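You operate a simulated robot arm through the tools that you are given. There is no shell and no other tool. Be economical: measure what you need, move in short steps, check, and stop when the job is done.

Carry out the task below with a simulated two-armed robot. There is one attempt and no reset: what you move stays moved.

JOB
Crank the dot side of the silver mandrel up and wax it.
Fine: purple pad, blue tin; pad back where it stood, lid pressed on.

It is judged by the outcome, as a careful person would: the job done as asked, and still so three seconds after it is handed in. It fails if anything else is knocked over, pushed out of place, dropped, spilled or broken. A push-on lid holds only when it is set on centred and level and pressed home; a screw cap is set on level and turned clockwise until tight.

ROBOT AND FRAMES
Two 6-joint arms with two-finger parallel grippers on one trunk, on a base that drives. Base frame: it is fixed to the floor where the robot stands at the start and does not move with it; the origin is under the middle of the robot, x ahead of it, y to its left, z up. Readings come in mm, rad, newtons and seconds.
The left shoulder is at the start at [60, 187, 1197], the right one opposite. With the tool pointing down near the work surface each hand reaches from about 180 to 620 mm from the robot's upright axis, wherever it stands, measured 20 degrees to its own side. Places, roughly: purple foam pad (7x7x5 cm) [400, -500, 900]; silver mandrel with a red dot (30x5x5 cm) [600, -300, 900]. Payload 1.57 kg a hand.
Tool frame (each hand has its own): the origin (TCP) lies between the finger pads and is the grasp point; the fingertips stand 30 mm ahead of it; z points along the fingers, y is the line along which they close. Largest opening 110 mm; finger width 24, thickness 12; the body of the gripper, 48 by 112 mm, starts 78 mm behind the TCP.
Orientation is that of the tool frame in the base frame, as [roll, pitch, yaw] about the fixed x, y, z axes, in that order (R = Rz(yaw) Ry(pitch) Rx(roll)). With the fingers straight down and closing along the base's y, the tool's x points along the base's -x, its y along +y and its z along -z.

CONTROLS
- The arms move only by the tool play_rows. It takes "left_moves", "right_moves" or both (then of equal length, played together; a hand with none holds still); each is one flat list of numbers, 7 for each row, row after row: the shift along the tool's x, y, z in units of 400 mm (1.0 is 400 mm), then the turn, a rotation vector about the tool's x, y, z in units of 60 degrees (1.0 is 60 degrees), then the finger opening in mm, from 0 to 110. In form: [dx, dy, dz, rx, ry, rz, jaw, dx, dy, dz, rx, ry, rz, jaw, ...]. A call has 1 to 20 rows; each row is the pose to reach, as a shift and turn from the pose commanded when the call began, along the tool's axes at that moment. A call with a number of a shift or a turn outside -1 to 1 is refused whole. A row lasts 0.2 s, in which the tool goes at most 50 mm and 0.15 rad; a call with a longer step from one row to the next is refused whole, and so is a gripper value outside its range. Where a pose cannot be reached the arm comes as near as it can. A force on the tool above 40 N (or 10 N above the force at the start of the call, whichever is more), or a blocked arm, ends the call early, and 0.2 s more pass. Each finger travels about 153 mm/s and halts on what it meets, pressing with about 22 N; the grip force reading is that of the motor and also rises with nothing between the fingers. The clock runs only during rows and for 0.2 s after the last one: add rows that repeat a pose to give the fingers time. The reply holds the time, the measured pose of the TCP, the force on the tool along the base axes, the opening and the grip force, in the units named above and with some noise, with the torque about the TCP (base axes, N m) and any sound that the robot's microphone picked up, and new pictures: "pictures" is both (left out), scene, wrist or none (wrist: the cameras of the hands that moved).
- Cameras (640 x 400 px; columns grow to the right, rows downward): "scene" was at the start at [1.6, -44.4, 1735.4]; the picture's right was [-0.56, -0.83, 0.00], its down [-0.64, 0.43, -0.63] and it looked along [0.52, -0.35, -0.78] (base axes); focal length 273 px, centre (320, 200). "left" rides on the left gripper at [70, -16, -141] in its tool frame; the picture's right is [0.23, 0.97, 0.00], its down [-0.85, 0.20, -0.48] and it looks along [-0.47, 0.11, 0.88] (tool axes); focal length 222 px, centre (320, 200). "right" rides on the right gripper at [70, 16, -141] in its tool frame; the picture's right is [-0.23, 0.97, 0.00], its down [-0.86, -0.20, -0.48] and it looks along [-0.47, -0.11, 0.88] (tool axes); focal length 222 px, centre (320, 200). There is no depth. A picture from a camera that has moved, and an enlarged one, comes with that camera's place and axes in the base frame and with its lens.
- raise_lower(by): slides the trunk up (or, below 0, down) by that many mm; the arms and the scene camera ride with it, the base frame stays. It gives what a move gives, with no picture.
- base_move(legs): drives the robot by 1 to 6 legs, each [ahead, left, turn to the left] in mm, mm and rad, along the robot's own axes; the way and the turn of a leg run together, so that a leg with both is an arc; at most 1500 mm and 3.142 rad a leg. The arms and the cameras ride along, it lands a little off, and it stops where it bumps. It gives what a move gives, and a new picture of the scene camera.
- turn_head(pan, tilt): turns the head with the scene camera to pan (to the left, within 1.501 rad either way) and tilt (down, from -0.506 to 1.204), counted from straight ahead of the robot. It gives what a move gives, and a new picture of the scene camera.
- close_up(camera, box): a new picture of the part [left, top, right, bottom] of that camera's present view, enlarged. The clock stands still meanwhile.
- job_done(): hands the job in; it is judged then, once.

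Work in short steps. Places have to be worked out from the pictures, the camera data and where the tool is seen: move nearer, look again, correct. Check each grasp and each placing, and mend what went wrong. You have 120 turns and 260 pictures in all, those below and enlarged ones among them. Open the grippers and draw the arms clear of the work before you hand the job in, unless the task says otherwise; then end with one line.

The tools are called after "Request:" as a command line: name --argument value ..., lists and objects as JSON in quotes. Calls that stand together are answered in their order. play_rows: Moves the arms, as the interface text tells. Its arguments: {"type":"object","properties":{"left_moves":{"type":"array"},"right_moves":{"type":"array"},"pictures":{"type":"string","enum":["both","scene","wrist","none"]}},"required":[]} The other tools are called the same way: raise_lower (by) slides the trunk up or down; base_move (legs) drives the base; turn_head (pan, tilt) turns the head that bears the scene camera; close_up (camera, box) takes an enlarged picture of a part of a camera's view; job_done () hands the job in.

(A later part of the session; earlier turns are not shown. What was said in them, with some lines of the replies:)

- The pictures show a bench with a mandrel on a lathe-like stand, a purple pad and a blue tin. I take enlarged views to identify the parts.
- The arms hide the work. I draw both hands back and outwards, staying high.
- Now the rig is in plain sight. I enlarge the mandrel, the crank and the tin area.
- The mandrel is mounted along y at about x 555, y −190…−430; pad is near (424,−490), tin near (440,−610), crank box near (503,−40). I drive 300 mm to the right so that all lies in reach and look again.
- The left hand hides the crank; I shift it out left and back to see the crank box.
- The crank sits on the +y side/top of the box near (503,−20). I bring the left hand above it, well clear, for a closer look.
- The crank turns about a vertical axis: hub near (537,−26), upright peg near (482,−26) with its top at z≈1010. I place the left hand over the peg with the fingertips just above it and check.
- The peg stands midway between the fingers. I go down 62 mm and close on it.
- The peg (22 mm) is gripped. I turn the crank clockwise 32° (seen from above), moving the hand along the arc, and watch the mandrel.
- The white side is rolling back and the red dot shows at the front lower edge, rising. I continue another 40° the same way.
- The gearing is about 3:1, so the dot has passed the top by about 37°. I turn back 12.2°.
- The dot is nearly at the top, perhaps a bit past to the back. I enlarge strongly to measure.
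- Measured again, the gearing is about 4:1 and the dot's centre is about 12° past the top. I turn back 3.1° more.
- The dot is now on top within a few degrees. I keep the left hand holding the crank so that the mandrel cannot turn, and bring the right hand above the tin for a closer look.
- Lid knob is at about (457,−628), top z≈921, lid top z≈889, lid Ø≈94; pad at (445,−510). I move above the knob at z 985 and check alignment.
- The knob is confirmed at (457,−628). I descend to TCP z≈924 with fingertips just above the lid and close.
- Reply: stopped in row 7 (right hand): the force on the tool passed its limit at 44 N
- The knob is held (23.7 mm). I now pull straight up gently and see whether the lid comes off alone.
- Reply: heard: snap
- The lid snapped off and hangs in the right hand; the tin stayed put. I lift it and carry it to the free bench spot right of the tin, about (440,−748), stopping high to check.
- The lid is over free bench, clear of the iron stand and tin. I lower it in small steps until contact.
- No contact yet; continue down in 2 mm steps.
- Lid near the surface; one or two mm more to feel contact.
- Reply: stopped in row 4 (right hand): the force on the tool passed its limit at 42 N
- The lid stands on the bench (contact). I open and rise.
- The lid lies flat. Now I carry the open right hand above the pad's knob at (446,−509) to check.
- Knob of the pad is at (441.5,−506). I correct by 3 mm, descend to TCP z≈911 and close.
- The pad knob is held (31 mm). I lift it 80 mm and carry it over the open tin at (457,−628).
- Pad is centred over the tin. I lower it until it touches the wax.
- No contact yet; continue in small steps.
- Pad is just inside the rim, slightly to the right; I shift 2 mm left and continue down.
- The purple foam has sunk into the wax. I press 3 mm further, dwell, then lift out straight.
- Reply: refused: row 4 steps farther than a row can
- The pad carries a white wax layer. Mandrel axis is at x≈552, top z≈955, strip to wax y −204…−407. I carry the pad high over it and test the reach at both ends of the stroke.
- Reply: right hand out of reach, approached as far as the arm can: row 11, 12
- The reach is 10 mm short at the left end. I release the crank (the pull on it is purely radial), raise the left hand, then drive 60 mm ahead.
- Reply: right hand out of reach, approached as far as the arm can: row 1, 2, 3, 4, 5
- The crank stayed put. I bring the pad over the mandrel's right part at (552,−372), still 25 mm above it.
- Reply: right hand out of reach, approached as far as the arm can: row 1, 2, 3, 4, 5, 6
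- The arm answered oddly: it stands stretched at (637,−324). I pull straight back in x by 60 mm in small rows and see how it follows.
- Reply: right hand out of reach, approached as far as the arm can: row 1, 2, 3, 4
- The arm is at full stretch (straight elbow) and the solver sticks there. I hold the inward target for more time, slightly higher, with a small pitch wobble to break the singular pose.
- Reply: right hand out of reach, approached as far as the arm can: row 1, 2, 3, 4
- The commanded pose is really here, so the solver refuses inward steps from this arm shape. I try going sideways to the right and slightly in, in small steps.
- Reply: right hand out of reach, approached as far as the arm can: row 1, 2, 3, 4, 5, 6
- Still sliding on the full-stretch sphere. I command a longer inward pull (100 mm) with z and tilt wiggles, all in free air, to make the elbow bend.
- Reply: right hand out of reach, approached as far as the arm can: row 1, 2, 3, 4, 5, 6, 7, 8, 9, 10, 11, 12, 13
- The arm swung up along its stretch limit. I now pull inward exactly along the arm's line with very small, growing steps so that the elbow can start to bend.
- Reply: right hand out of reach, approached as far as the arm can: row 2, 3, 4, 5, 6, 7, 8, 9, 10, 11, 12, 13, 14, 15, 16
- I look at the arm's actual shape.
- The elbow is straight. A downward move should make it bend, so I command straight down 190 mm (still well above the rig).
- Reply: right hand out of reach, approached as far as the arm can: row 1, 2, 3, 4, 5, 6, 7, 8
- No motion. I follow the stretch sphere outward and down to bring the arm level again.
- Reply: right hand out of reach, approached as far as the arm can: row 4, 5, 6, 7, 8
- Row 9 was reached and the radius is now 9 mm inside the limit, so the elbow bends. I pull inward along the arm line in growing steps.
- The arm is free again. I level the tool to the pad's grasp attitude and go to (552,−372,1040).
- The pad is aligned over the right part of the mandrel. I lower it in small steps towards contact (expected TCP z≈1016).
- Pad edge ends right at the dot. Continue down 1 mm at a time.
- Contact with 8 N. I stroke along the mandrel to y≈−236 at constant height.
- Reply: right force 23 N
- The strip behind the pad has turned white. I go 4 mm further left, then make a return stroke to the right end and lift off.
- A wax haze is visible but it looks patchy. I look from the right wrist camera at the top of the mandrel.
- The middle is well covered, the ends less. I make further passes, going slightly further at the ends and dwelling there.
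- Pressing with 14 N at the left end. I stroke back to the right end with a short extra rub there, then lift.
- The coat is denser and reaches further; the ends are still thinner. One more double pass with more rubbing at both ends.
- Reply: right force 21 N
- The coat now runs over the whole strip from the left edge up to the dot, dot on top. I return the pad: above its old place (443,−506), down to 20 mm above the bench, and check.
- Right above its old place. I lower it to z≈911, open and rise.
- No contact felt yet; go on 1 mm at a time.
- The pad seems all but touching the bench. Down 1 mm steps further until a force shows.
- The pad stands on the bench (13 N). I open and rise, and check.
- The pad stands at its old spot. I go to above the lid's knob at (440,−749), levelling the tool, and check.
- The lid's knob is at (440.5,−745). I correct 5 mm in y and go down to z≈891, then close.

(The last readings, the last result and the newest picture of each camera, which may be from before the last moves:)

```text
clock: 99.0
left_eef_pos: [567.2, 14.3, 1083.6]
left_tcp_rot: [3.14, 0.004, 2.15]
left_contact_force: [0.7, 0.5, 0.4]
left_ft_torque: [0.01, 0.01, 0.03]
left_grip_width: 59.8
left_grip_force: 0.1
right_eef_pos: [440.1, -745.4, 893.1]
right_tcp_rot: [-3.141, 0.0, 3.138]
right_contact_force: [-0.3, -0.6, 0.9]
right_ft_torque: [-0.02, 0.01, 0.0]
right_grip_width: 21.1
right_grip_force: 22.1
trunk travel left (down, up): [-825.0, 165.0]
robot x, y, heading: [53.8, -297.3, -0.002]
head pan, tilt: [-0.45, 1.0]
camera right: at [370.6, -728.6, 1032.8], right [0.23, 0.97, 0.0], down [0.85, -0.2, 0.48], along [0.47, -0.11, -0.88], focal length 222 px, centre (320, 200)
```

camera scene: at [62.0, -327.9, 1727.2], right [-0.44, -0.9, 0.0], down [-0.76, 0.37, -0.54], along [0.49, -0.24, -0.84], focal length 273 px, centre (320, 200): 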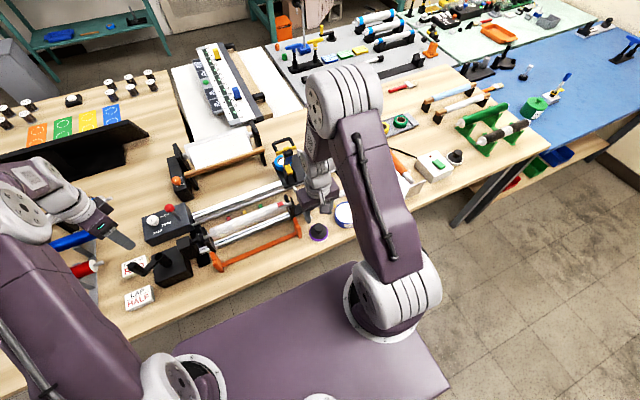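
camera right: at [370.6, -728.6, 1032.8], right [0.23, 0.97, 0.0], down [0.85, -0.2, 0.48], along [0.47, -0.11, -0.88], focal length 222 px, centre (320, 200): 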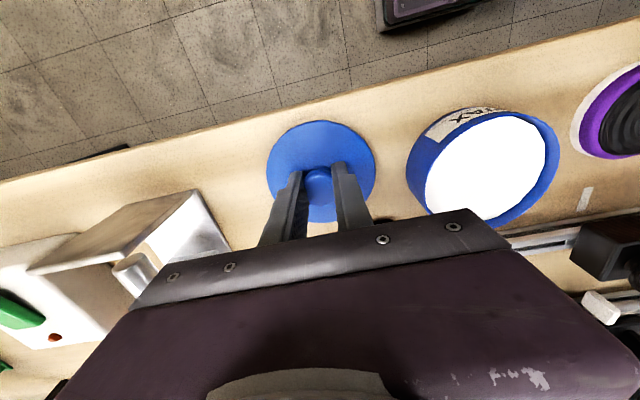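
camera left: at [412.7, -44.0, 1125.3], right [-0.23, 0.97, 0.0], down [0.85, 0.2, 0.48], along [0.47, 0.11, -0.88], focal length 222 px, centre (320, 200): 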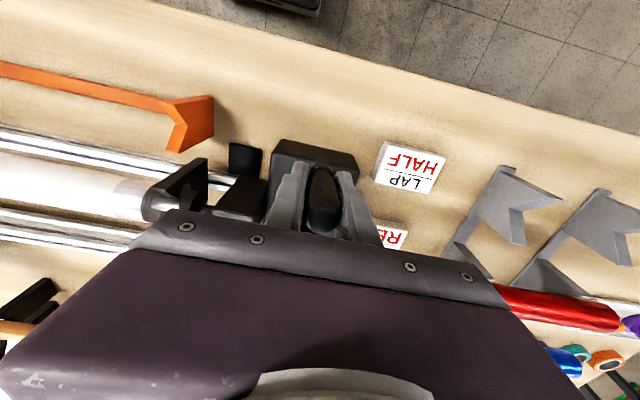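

Knob gripped. I lift 75 mm and carry the lid over the tin at (456.5,−628.5).

Request:
play_rows --right_moves '[0, 0, -0.05, 0, 0, 0, 10, 0, 0, -0.12, 0, 0, 0, 10, 0, 0, -0.19, 0, 0, 0, 10, -0.014, 0.1, -0.19, 0, 0, 0, 10, -0.028, 0.2, -0.19, 0, 0, 0, 10, -0.041, 0.2925, -0.19, 0, 0, 0, 10, -0.041, 0.2925, -0.19, 0, 0, 0, 10]' --pictures "wrist"

Request:
turn_head --pan -0.1 --tilt 1.0

Request:
close_up --camera "scene" --box '[350, 190, 450, 255]'

```text
clock: 100.6
left_eef_pos: [566.6, 14.4, 1083.4]
left_tcp_rot: [3.141, 0.003, 2.148]
left_contact_force: [0.1, 0.0, -0.3]
left_ft_torque: [0.04, 0.01, 0.03]
left_grip_width: 60.1
left_grip_force: 0.1
right_eef_pos: [457.4, -627.8, 968.5]
right_tcp_rot: [3.14, 0.003, 3.137]
right_contact_force: [-0.6, 0.2, 0.2]
right_ft_torque: [0.0, -0.01, -0.04]
right_grip_width: 21.1
right_grip_force: 22.1
trunk travel left (down, up): [-825.0, 165.0]
robot x, y, heading: [61.4, -298.3, -0.004]
head pan, tilt: [-0.45, 1.0]
camera right: at [388.7, -611.7, 1107.6], right [0.23, 0.97, 0.0], down [0.85, -0.2, 0.48], along [0.47, -0.11, -0.88], focal length 222 px, centre (320, 200)
```

right: 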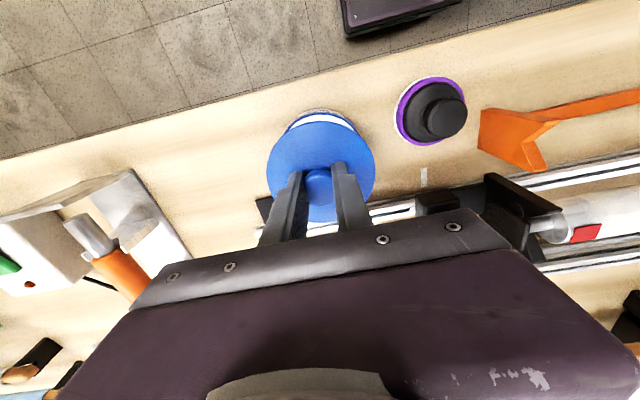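

```text
clock: 101.4
left_eef_pos: [567.7, 14.7, 1083.9]
left_tcp_rot: [3.14, 0.003, 2.148]
left_contact_force: [0.6, -0.2, -0.2]
left_ft_torque: [-0.02, -0.01, -0.03]
left_grip_width: 60.2
left_grip_force: 0.0
right_eef_pos: [457.3, -627.9, 966.7]
right_tcp_rot: [-3.14, 0.0, 3.138]
right_contact_force: [0.0, 0.0, 0.5]
right_ft_torque: [-0.01, 0.0, -0.04]
right_grip_width: 21.1
right_grip_force: 22.5
trunk travel left (down, up): [-825.0, 165.0]
robot x, y, heading: [59.1, -297.9, 0.0]
head pan, tilt: [-0.099, 1.0]
camera scene: at [68.6, -304.7, 1727.2], right [-0.1, -0.99, 0.0], down [-0.84, 0.09, -0.54], along [0.54, -0.06, -0.84], focal length 273 px, centre (320, 200)
```

scene: 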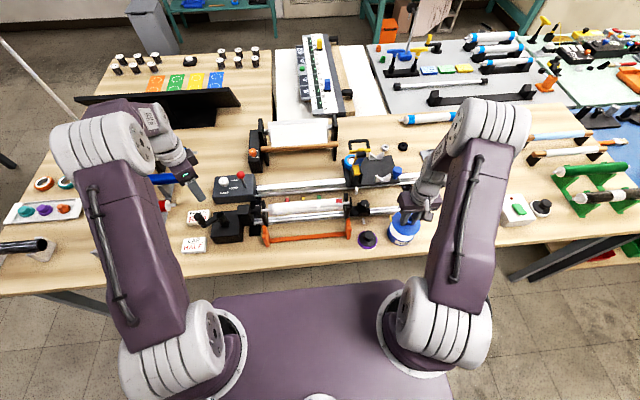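

```text
6.15 times, centred on (400, 222) of scene
camera zoom: at [68.6, -304.7, 1727.2], right [-0.1, -0.99, 0.0], down [-0.84, 0.09, -0.54], along [0.54, -0.06, -0.84], focal length 1678 px, centre (-172, 62)
```

zoom: 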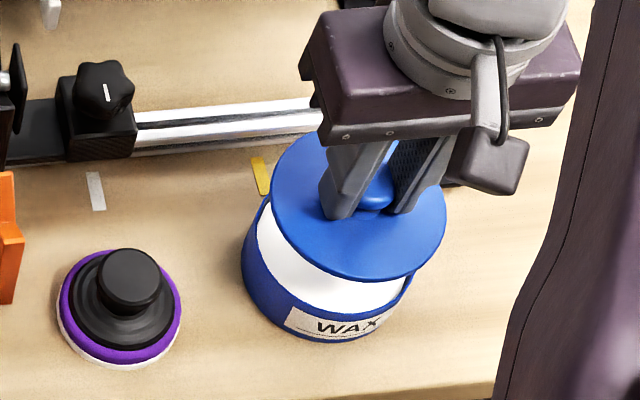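

Lid appears centred above the tin. I lower to about 10 mm above its seat and check.

Request:
play_rows --right_moves '[0, 0, 0.04, 0, 0, 0, 10, 0, 0, 0.07, 0, 0, 0, 10, 0, 0, 0.07, 0, 0, 0, 10]' --pictures "wrist"

Request:
close_up --camera "scene" --box '[375, 205, 435, 250]'

Request:
close_up --camera "right" --box '[240, 80, 400, 200]'

```text
clock: 102.2
left_eef_pos: [566.8, 14.5, 1084.1]
left_tcp_rot: [3.141, 0.003, 2.148]
left_contact_force: [-0.1, -0.6, 0.2]
left_ft_torque: [-0.02, 0.0, -0.03]
left_grip_width: 59.7
left_grip_force: 0.0
right_eef_pos: [456.0, -628.1, 939.8]
right_tcp_rot: [-3.14, 0.002, 3.137]
right_contact_force: [0.7, -0.4, 0.9]
right_ft_torque: [-0.01, 0.03, 0.0]
right_grip_width: 21.2
right_grip_force: 22.4
trunk travel left (down, up): [-825.0, 165.0]
robot x, y, heading: [61.6, -298.1, -0.004]
head pan, tilt: [-0.099, 1.0]
camera right: at [387.9, -611.5, 1078.9], right [0.23, 0.97, 0.0], down [0.85, -0.2, 0.48], along [0.47, -0.11, -0.88], focal length 222 px, centre (320, 200)
```

right: 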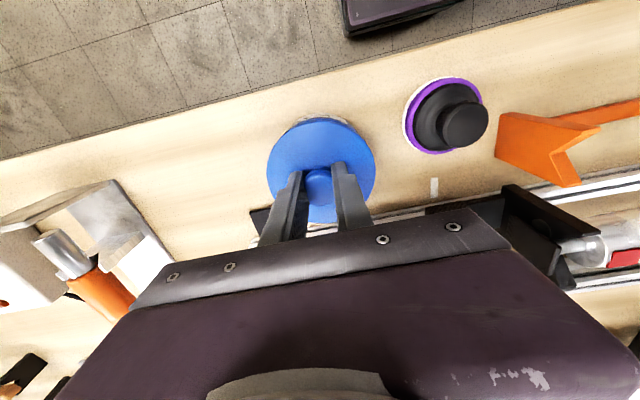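

```text
8.89 times, centred on (405, 228) of scene
camera zoom: at [68.4, -304.3, 1727.2], right [-0.1, -0.99, 0.0], down [-0.84, 0.09, -0.54], along [0.54, -0.06, -0.84], focal length 2424 px, centre (-436, -44)
```

zoom: 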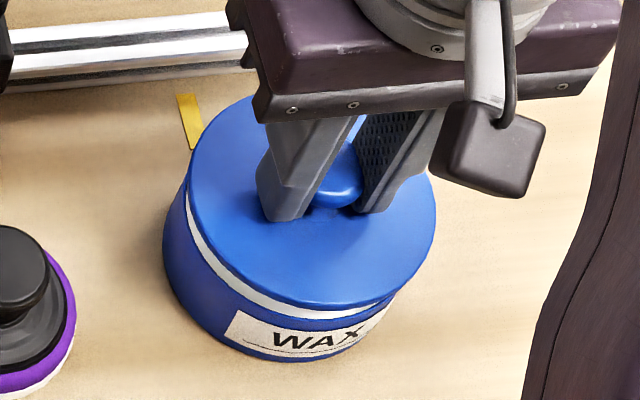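

```text
3.33 times, centred on (320, 140) of right
camera zoom: at [387.9, -611.5, 1078.9], right [0.23, 0.97, 0.0], down [0.85, -0.2, 0.48], along [0.47, -0.11, -0.88], focal length 740 px, centre (320, 400)
```

zoom: 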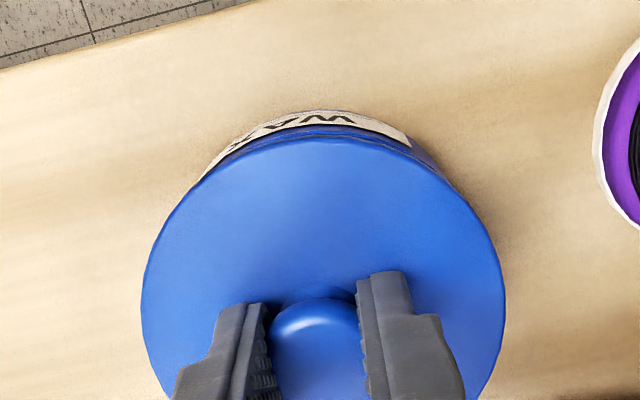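

The visible crescent fits a centred lid. I lower it to the seat and press down in 1–2 mm steps.

Request:
play_rows --right_moves '[0, 0, 0.015, 0, 0, 0, 10, 0, 0, 0.022, 0, 0, 0, 10, 0, 0, 0.026, 0, 0, 0, 10, 0, 0, 0.029, 0, 0, 0, 10, 0, 0, 0.032, 0, 0, 0, 10, 0, 0, 0.035, 0, 0, 0, 10, 0, 0, 0.0375, 0, 0, 0, 10, 0, 0, 0.04, 0, 0, 0, 10]' --pictures "none"

Request:
close_up --camera "scene" --box '[375, 205, 435, 250]'

```text
clock: 104.0
left_eef_pos: [564.5, 15.9, 1084.3]
left_tcp_rot: [-3.141, 0.007, 2.148]
left_contact_force: [-0.9, -0.2, 0.5]
left_ft_torque: [0.01, -0.05, 0.0]
left_grip_width: 59.8
left_grip_force: 0.0
right_eef_pos: [455.9, -626.3, 926.8]
right_tcp_rot: [-3.137, 0.004, 3.138]
right_contact_force: [2.2, 0.4, 22.1]
right_ft_torque: [0.02, -0.05, 0.01]
right_grip_width: 21.0
right_grip_force: 22.0
trunk travel left (down, up): [-825.0, 165.0]
robot x, y, heading: [60.2, -291.2, 0.001]
head pan, tilt: [-0.099, 1.0]
heard: snap
```

```text
8.89 times, centred on (405, 228) of scene
camera zoom: at [66.3, -302.2, 1727.5], right [-0.1, -0.99, 0.0], down [-0.84, 0.09, -0.54], along [0.54, -0.06, -0.84], focal length 2424 px, centre (-436, -44)
```

zoom: 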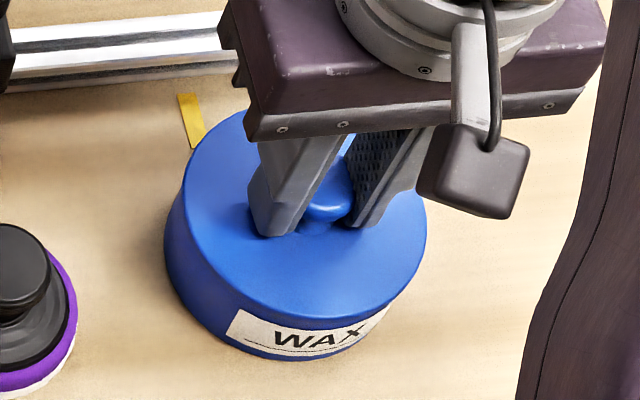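

The lid snapped home and sits flush. I relieve the pressure, open and rise.

Request:
play_rows --right_moves '[0, 0, -0.005, 0, 0, 0, 21, 0, 0, -0.005, 0, 0, 0, 45, 0, 0, -0.005, 0, 0, 0, 60, 0, 0, -0.08, 0, 0, 0, 60, 0, 0, -0.18, 0, 0, 0, 60, 0, 0, -0.28, 0, 0, 0, 60, 0, 0, -0.38, 0, 0, 0, 60]' --pictures "wrist"

Request:
close_up --camera "scene" --box '[350, 200, 440, 260]'

Request:
close_up --camera "scene" --box '[200, 170, 370, 270]'

```text
clock: 105.6
left_eef_pos: [567.6, 16.1, 1084.5]
left_tcp_rot: [3.14, 0.003, 2.148]
left_contact_force: [0.2, 1.1, 0.1]
left_ft_torque: [0.03, 0.0, -0.02]
left_grip_width: 60.0
left_grip_force: 0.0
right_eef_pos: [453.6, -626.0, 1079.7]
right_tcp_rot: [-3.139, 0.0, 3.138]
right_contact_force: [0.1, 0.7, -0.2]
right_ft_torque: [-0.03, -0.01, -0.01]
right_grip_width: 60.1
right_grip_force: 0.0
trunk travel left (down, up): [-825.0, 165.0]
robot x, y, heading: [55.9, -297.0, -0.007]
head pan, tilt: [-0.099, 1.0]
camera right: at [385.5, -610.0, 1219.1], right [0.23, 0.97, 0.0], down [0.85, -0.2, 0.48], along [0.47, -0.11, -0.88], focal length 222 px, centre (320, 200)
```

right: 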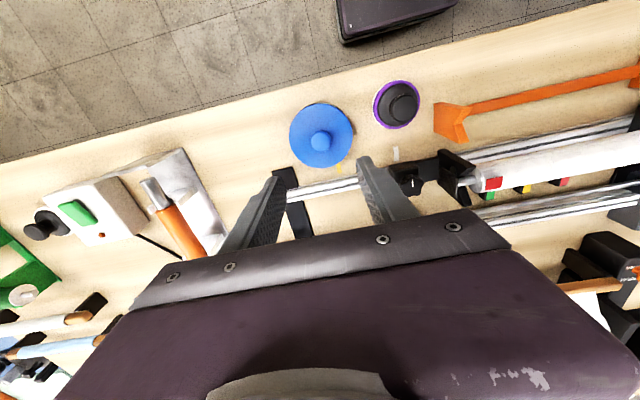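

```text
6.67 times, centred on (395, 230) of scene
camera zoom: at [67.3, -303.7, 1727.2], right [-0.1, -0.99, 0.0], down [-0.84, 0.09, -0.54], along [0.54, -0.06, -0.84], focal length 1818 px, centre (-180, 0)
```

zoom: 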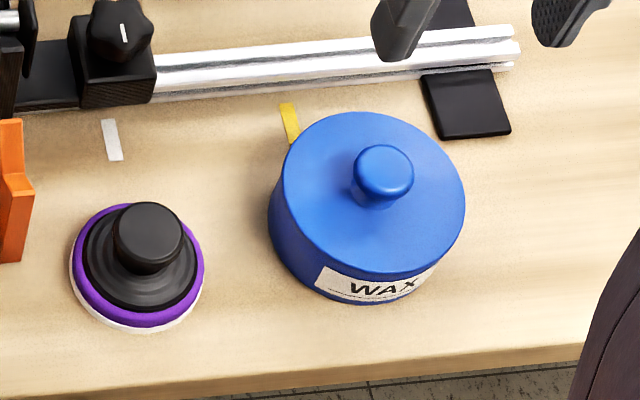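

```text
3.76 times, centred on (285, 220) of scene
camera zoom: at [67.3, -303.7, 1727.2], right [-0.1, -0.99, 0.0], down [-0.84, 0.09, -0.54], along [0.54, -0.06, -0.84], focal length 1027 px, centre (452, 125)
```

zoom: 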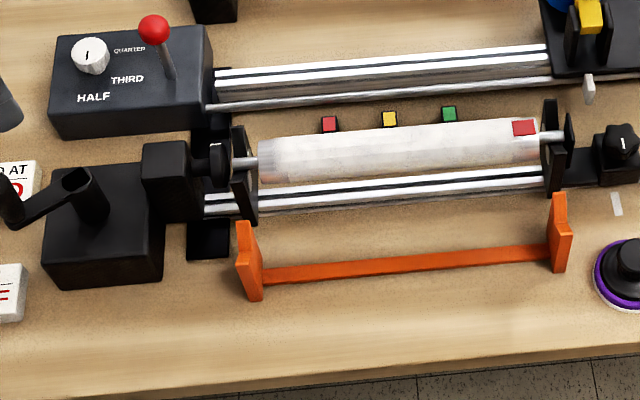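

Everything is in place: dot on top, the strip evenly coated, pad back, lid on. I raise and draw both arms clear of the bench.

Request:
play_rows --left_moves '[0, 0, -0.1, 0, 0, 0, 60, 0.08, -0.045, -0.15, 0, 0, 0, 60, 0.16, -0.09, -0.2, 0, 0, 0, 60, 0.24, -0.14, -0.2, 0, 0, 0, 60, 0.32, -0.19, -0.2, 0, 0, 0, 60, 0.4, -0.235, -0.2, 0, 0, 0, 60, 0.48, -0.28, -0.2, 0, 0, 0, 60, 0.48, -0.28, -0.2, 0, 0, 0, 60]' --right_moves '[0, 0, -0.1, 0, 0, 0, 60, 0.08, -0.04, -0.15, 0, 0, 0, 60, 0.16, -0.08, -0.2, 0, 0, 0, 60, 0.24, -0.12, -0.2, 0, 0, 0, 60, 0.32, -0.16, -0.2, 0, 0, 0, 60, 0.4, -0.2, -0.2, 0, 0, 0, 60, 0.48, -0.24, -0.2, 0, 0, 0, 60, 0.48, -0.24, -0.2, 0, 0, 0, 60]' --pictures "scene"

Request:
close_up --camera "scene" --box '[200, 170, 440, 270]'

```text
clock: 107.4
left_eef_pos: [365.5, 116.1, 1162.9]
left_tcp_rot: [3.141, 0.004, 2.15]
left_contact_force: [-0.2, 0.0, -0.9]
left_ft_torque: [0.0, 0.01, -0.03]
left_grip_width: 60.1
left_grip_force: 0.1
right_eef_pos: [264.8, -726.0, 1154.7]
right_tcp_rot: [-3.14, 0.0, 3.138]
right_contact_force: [0.5, 0.2, 0.2]
right_ft_torque: [0.0, 0.02, 0.01]
right_grip_width: 59.9
right_grip_force: 0.1
trunk travel left (down, up): [-825.0, 165.0]
robot x, y, heading: [57.1, -295.8, -0.004]
head pan, tilt: [-0.099, 1.0]
camera scene: at [69.4, -304.6, 1727.2], right [-0.1, -0.99, 0.0], down [-0.84, 0.09, -0.54], along [0.54, -0.06, -0.84], focal length 273 px, centre (320, 200)
```

scene: 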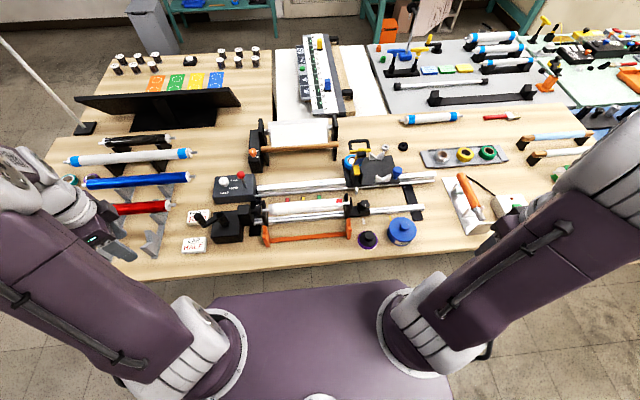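

```text
2.67 times, centred on (320, 220) of scene
camera zoom: at [69.4, -304.6, 1727.2], right [-0.1, -0.99, 0.0], down [-0.84, 0.09, -0.54], along [0.54, -0.06, -0.84], focal length 727 px, centre (320, 147)
```

zoom: 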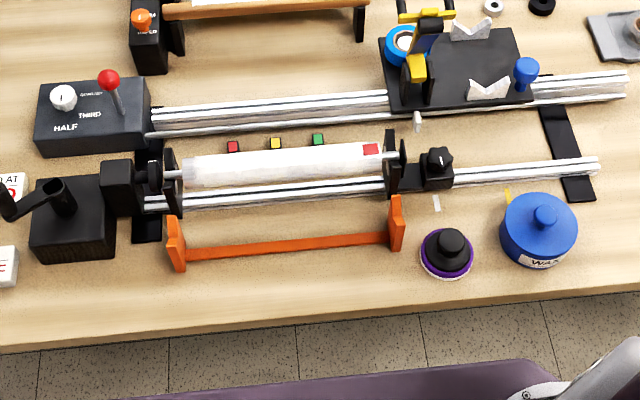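

All is in order and the arms are clear; I hand the job in.

Request:
job_done

```text
The job is handed in.
```

The silver mandrel is cranked dot side up and waxed with the purple pad from the blue tin, the pad is back where it stood, and the lid is pressed on (it snapped home).
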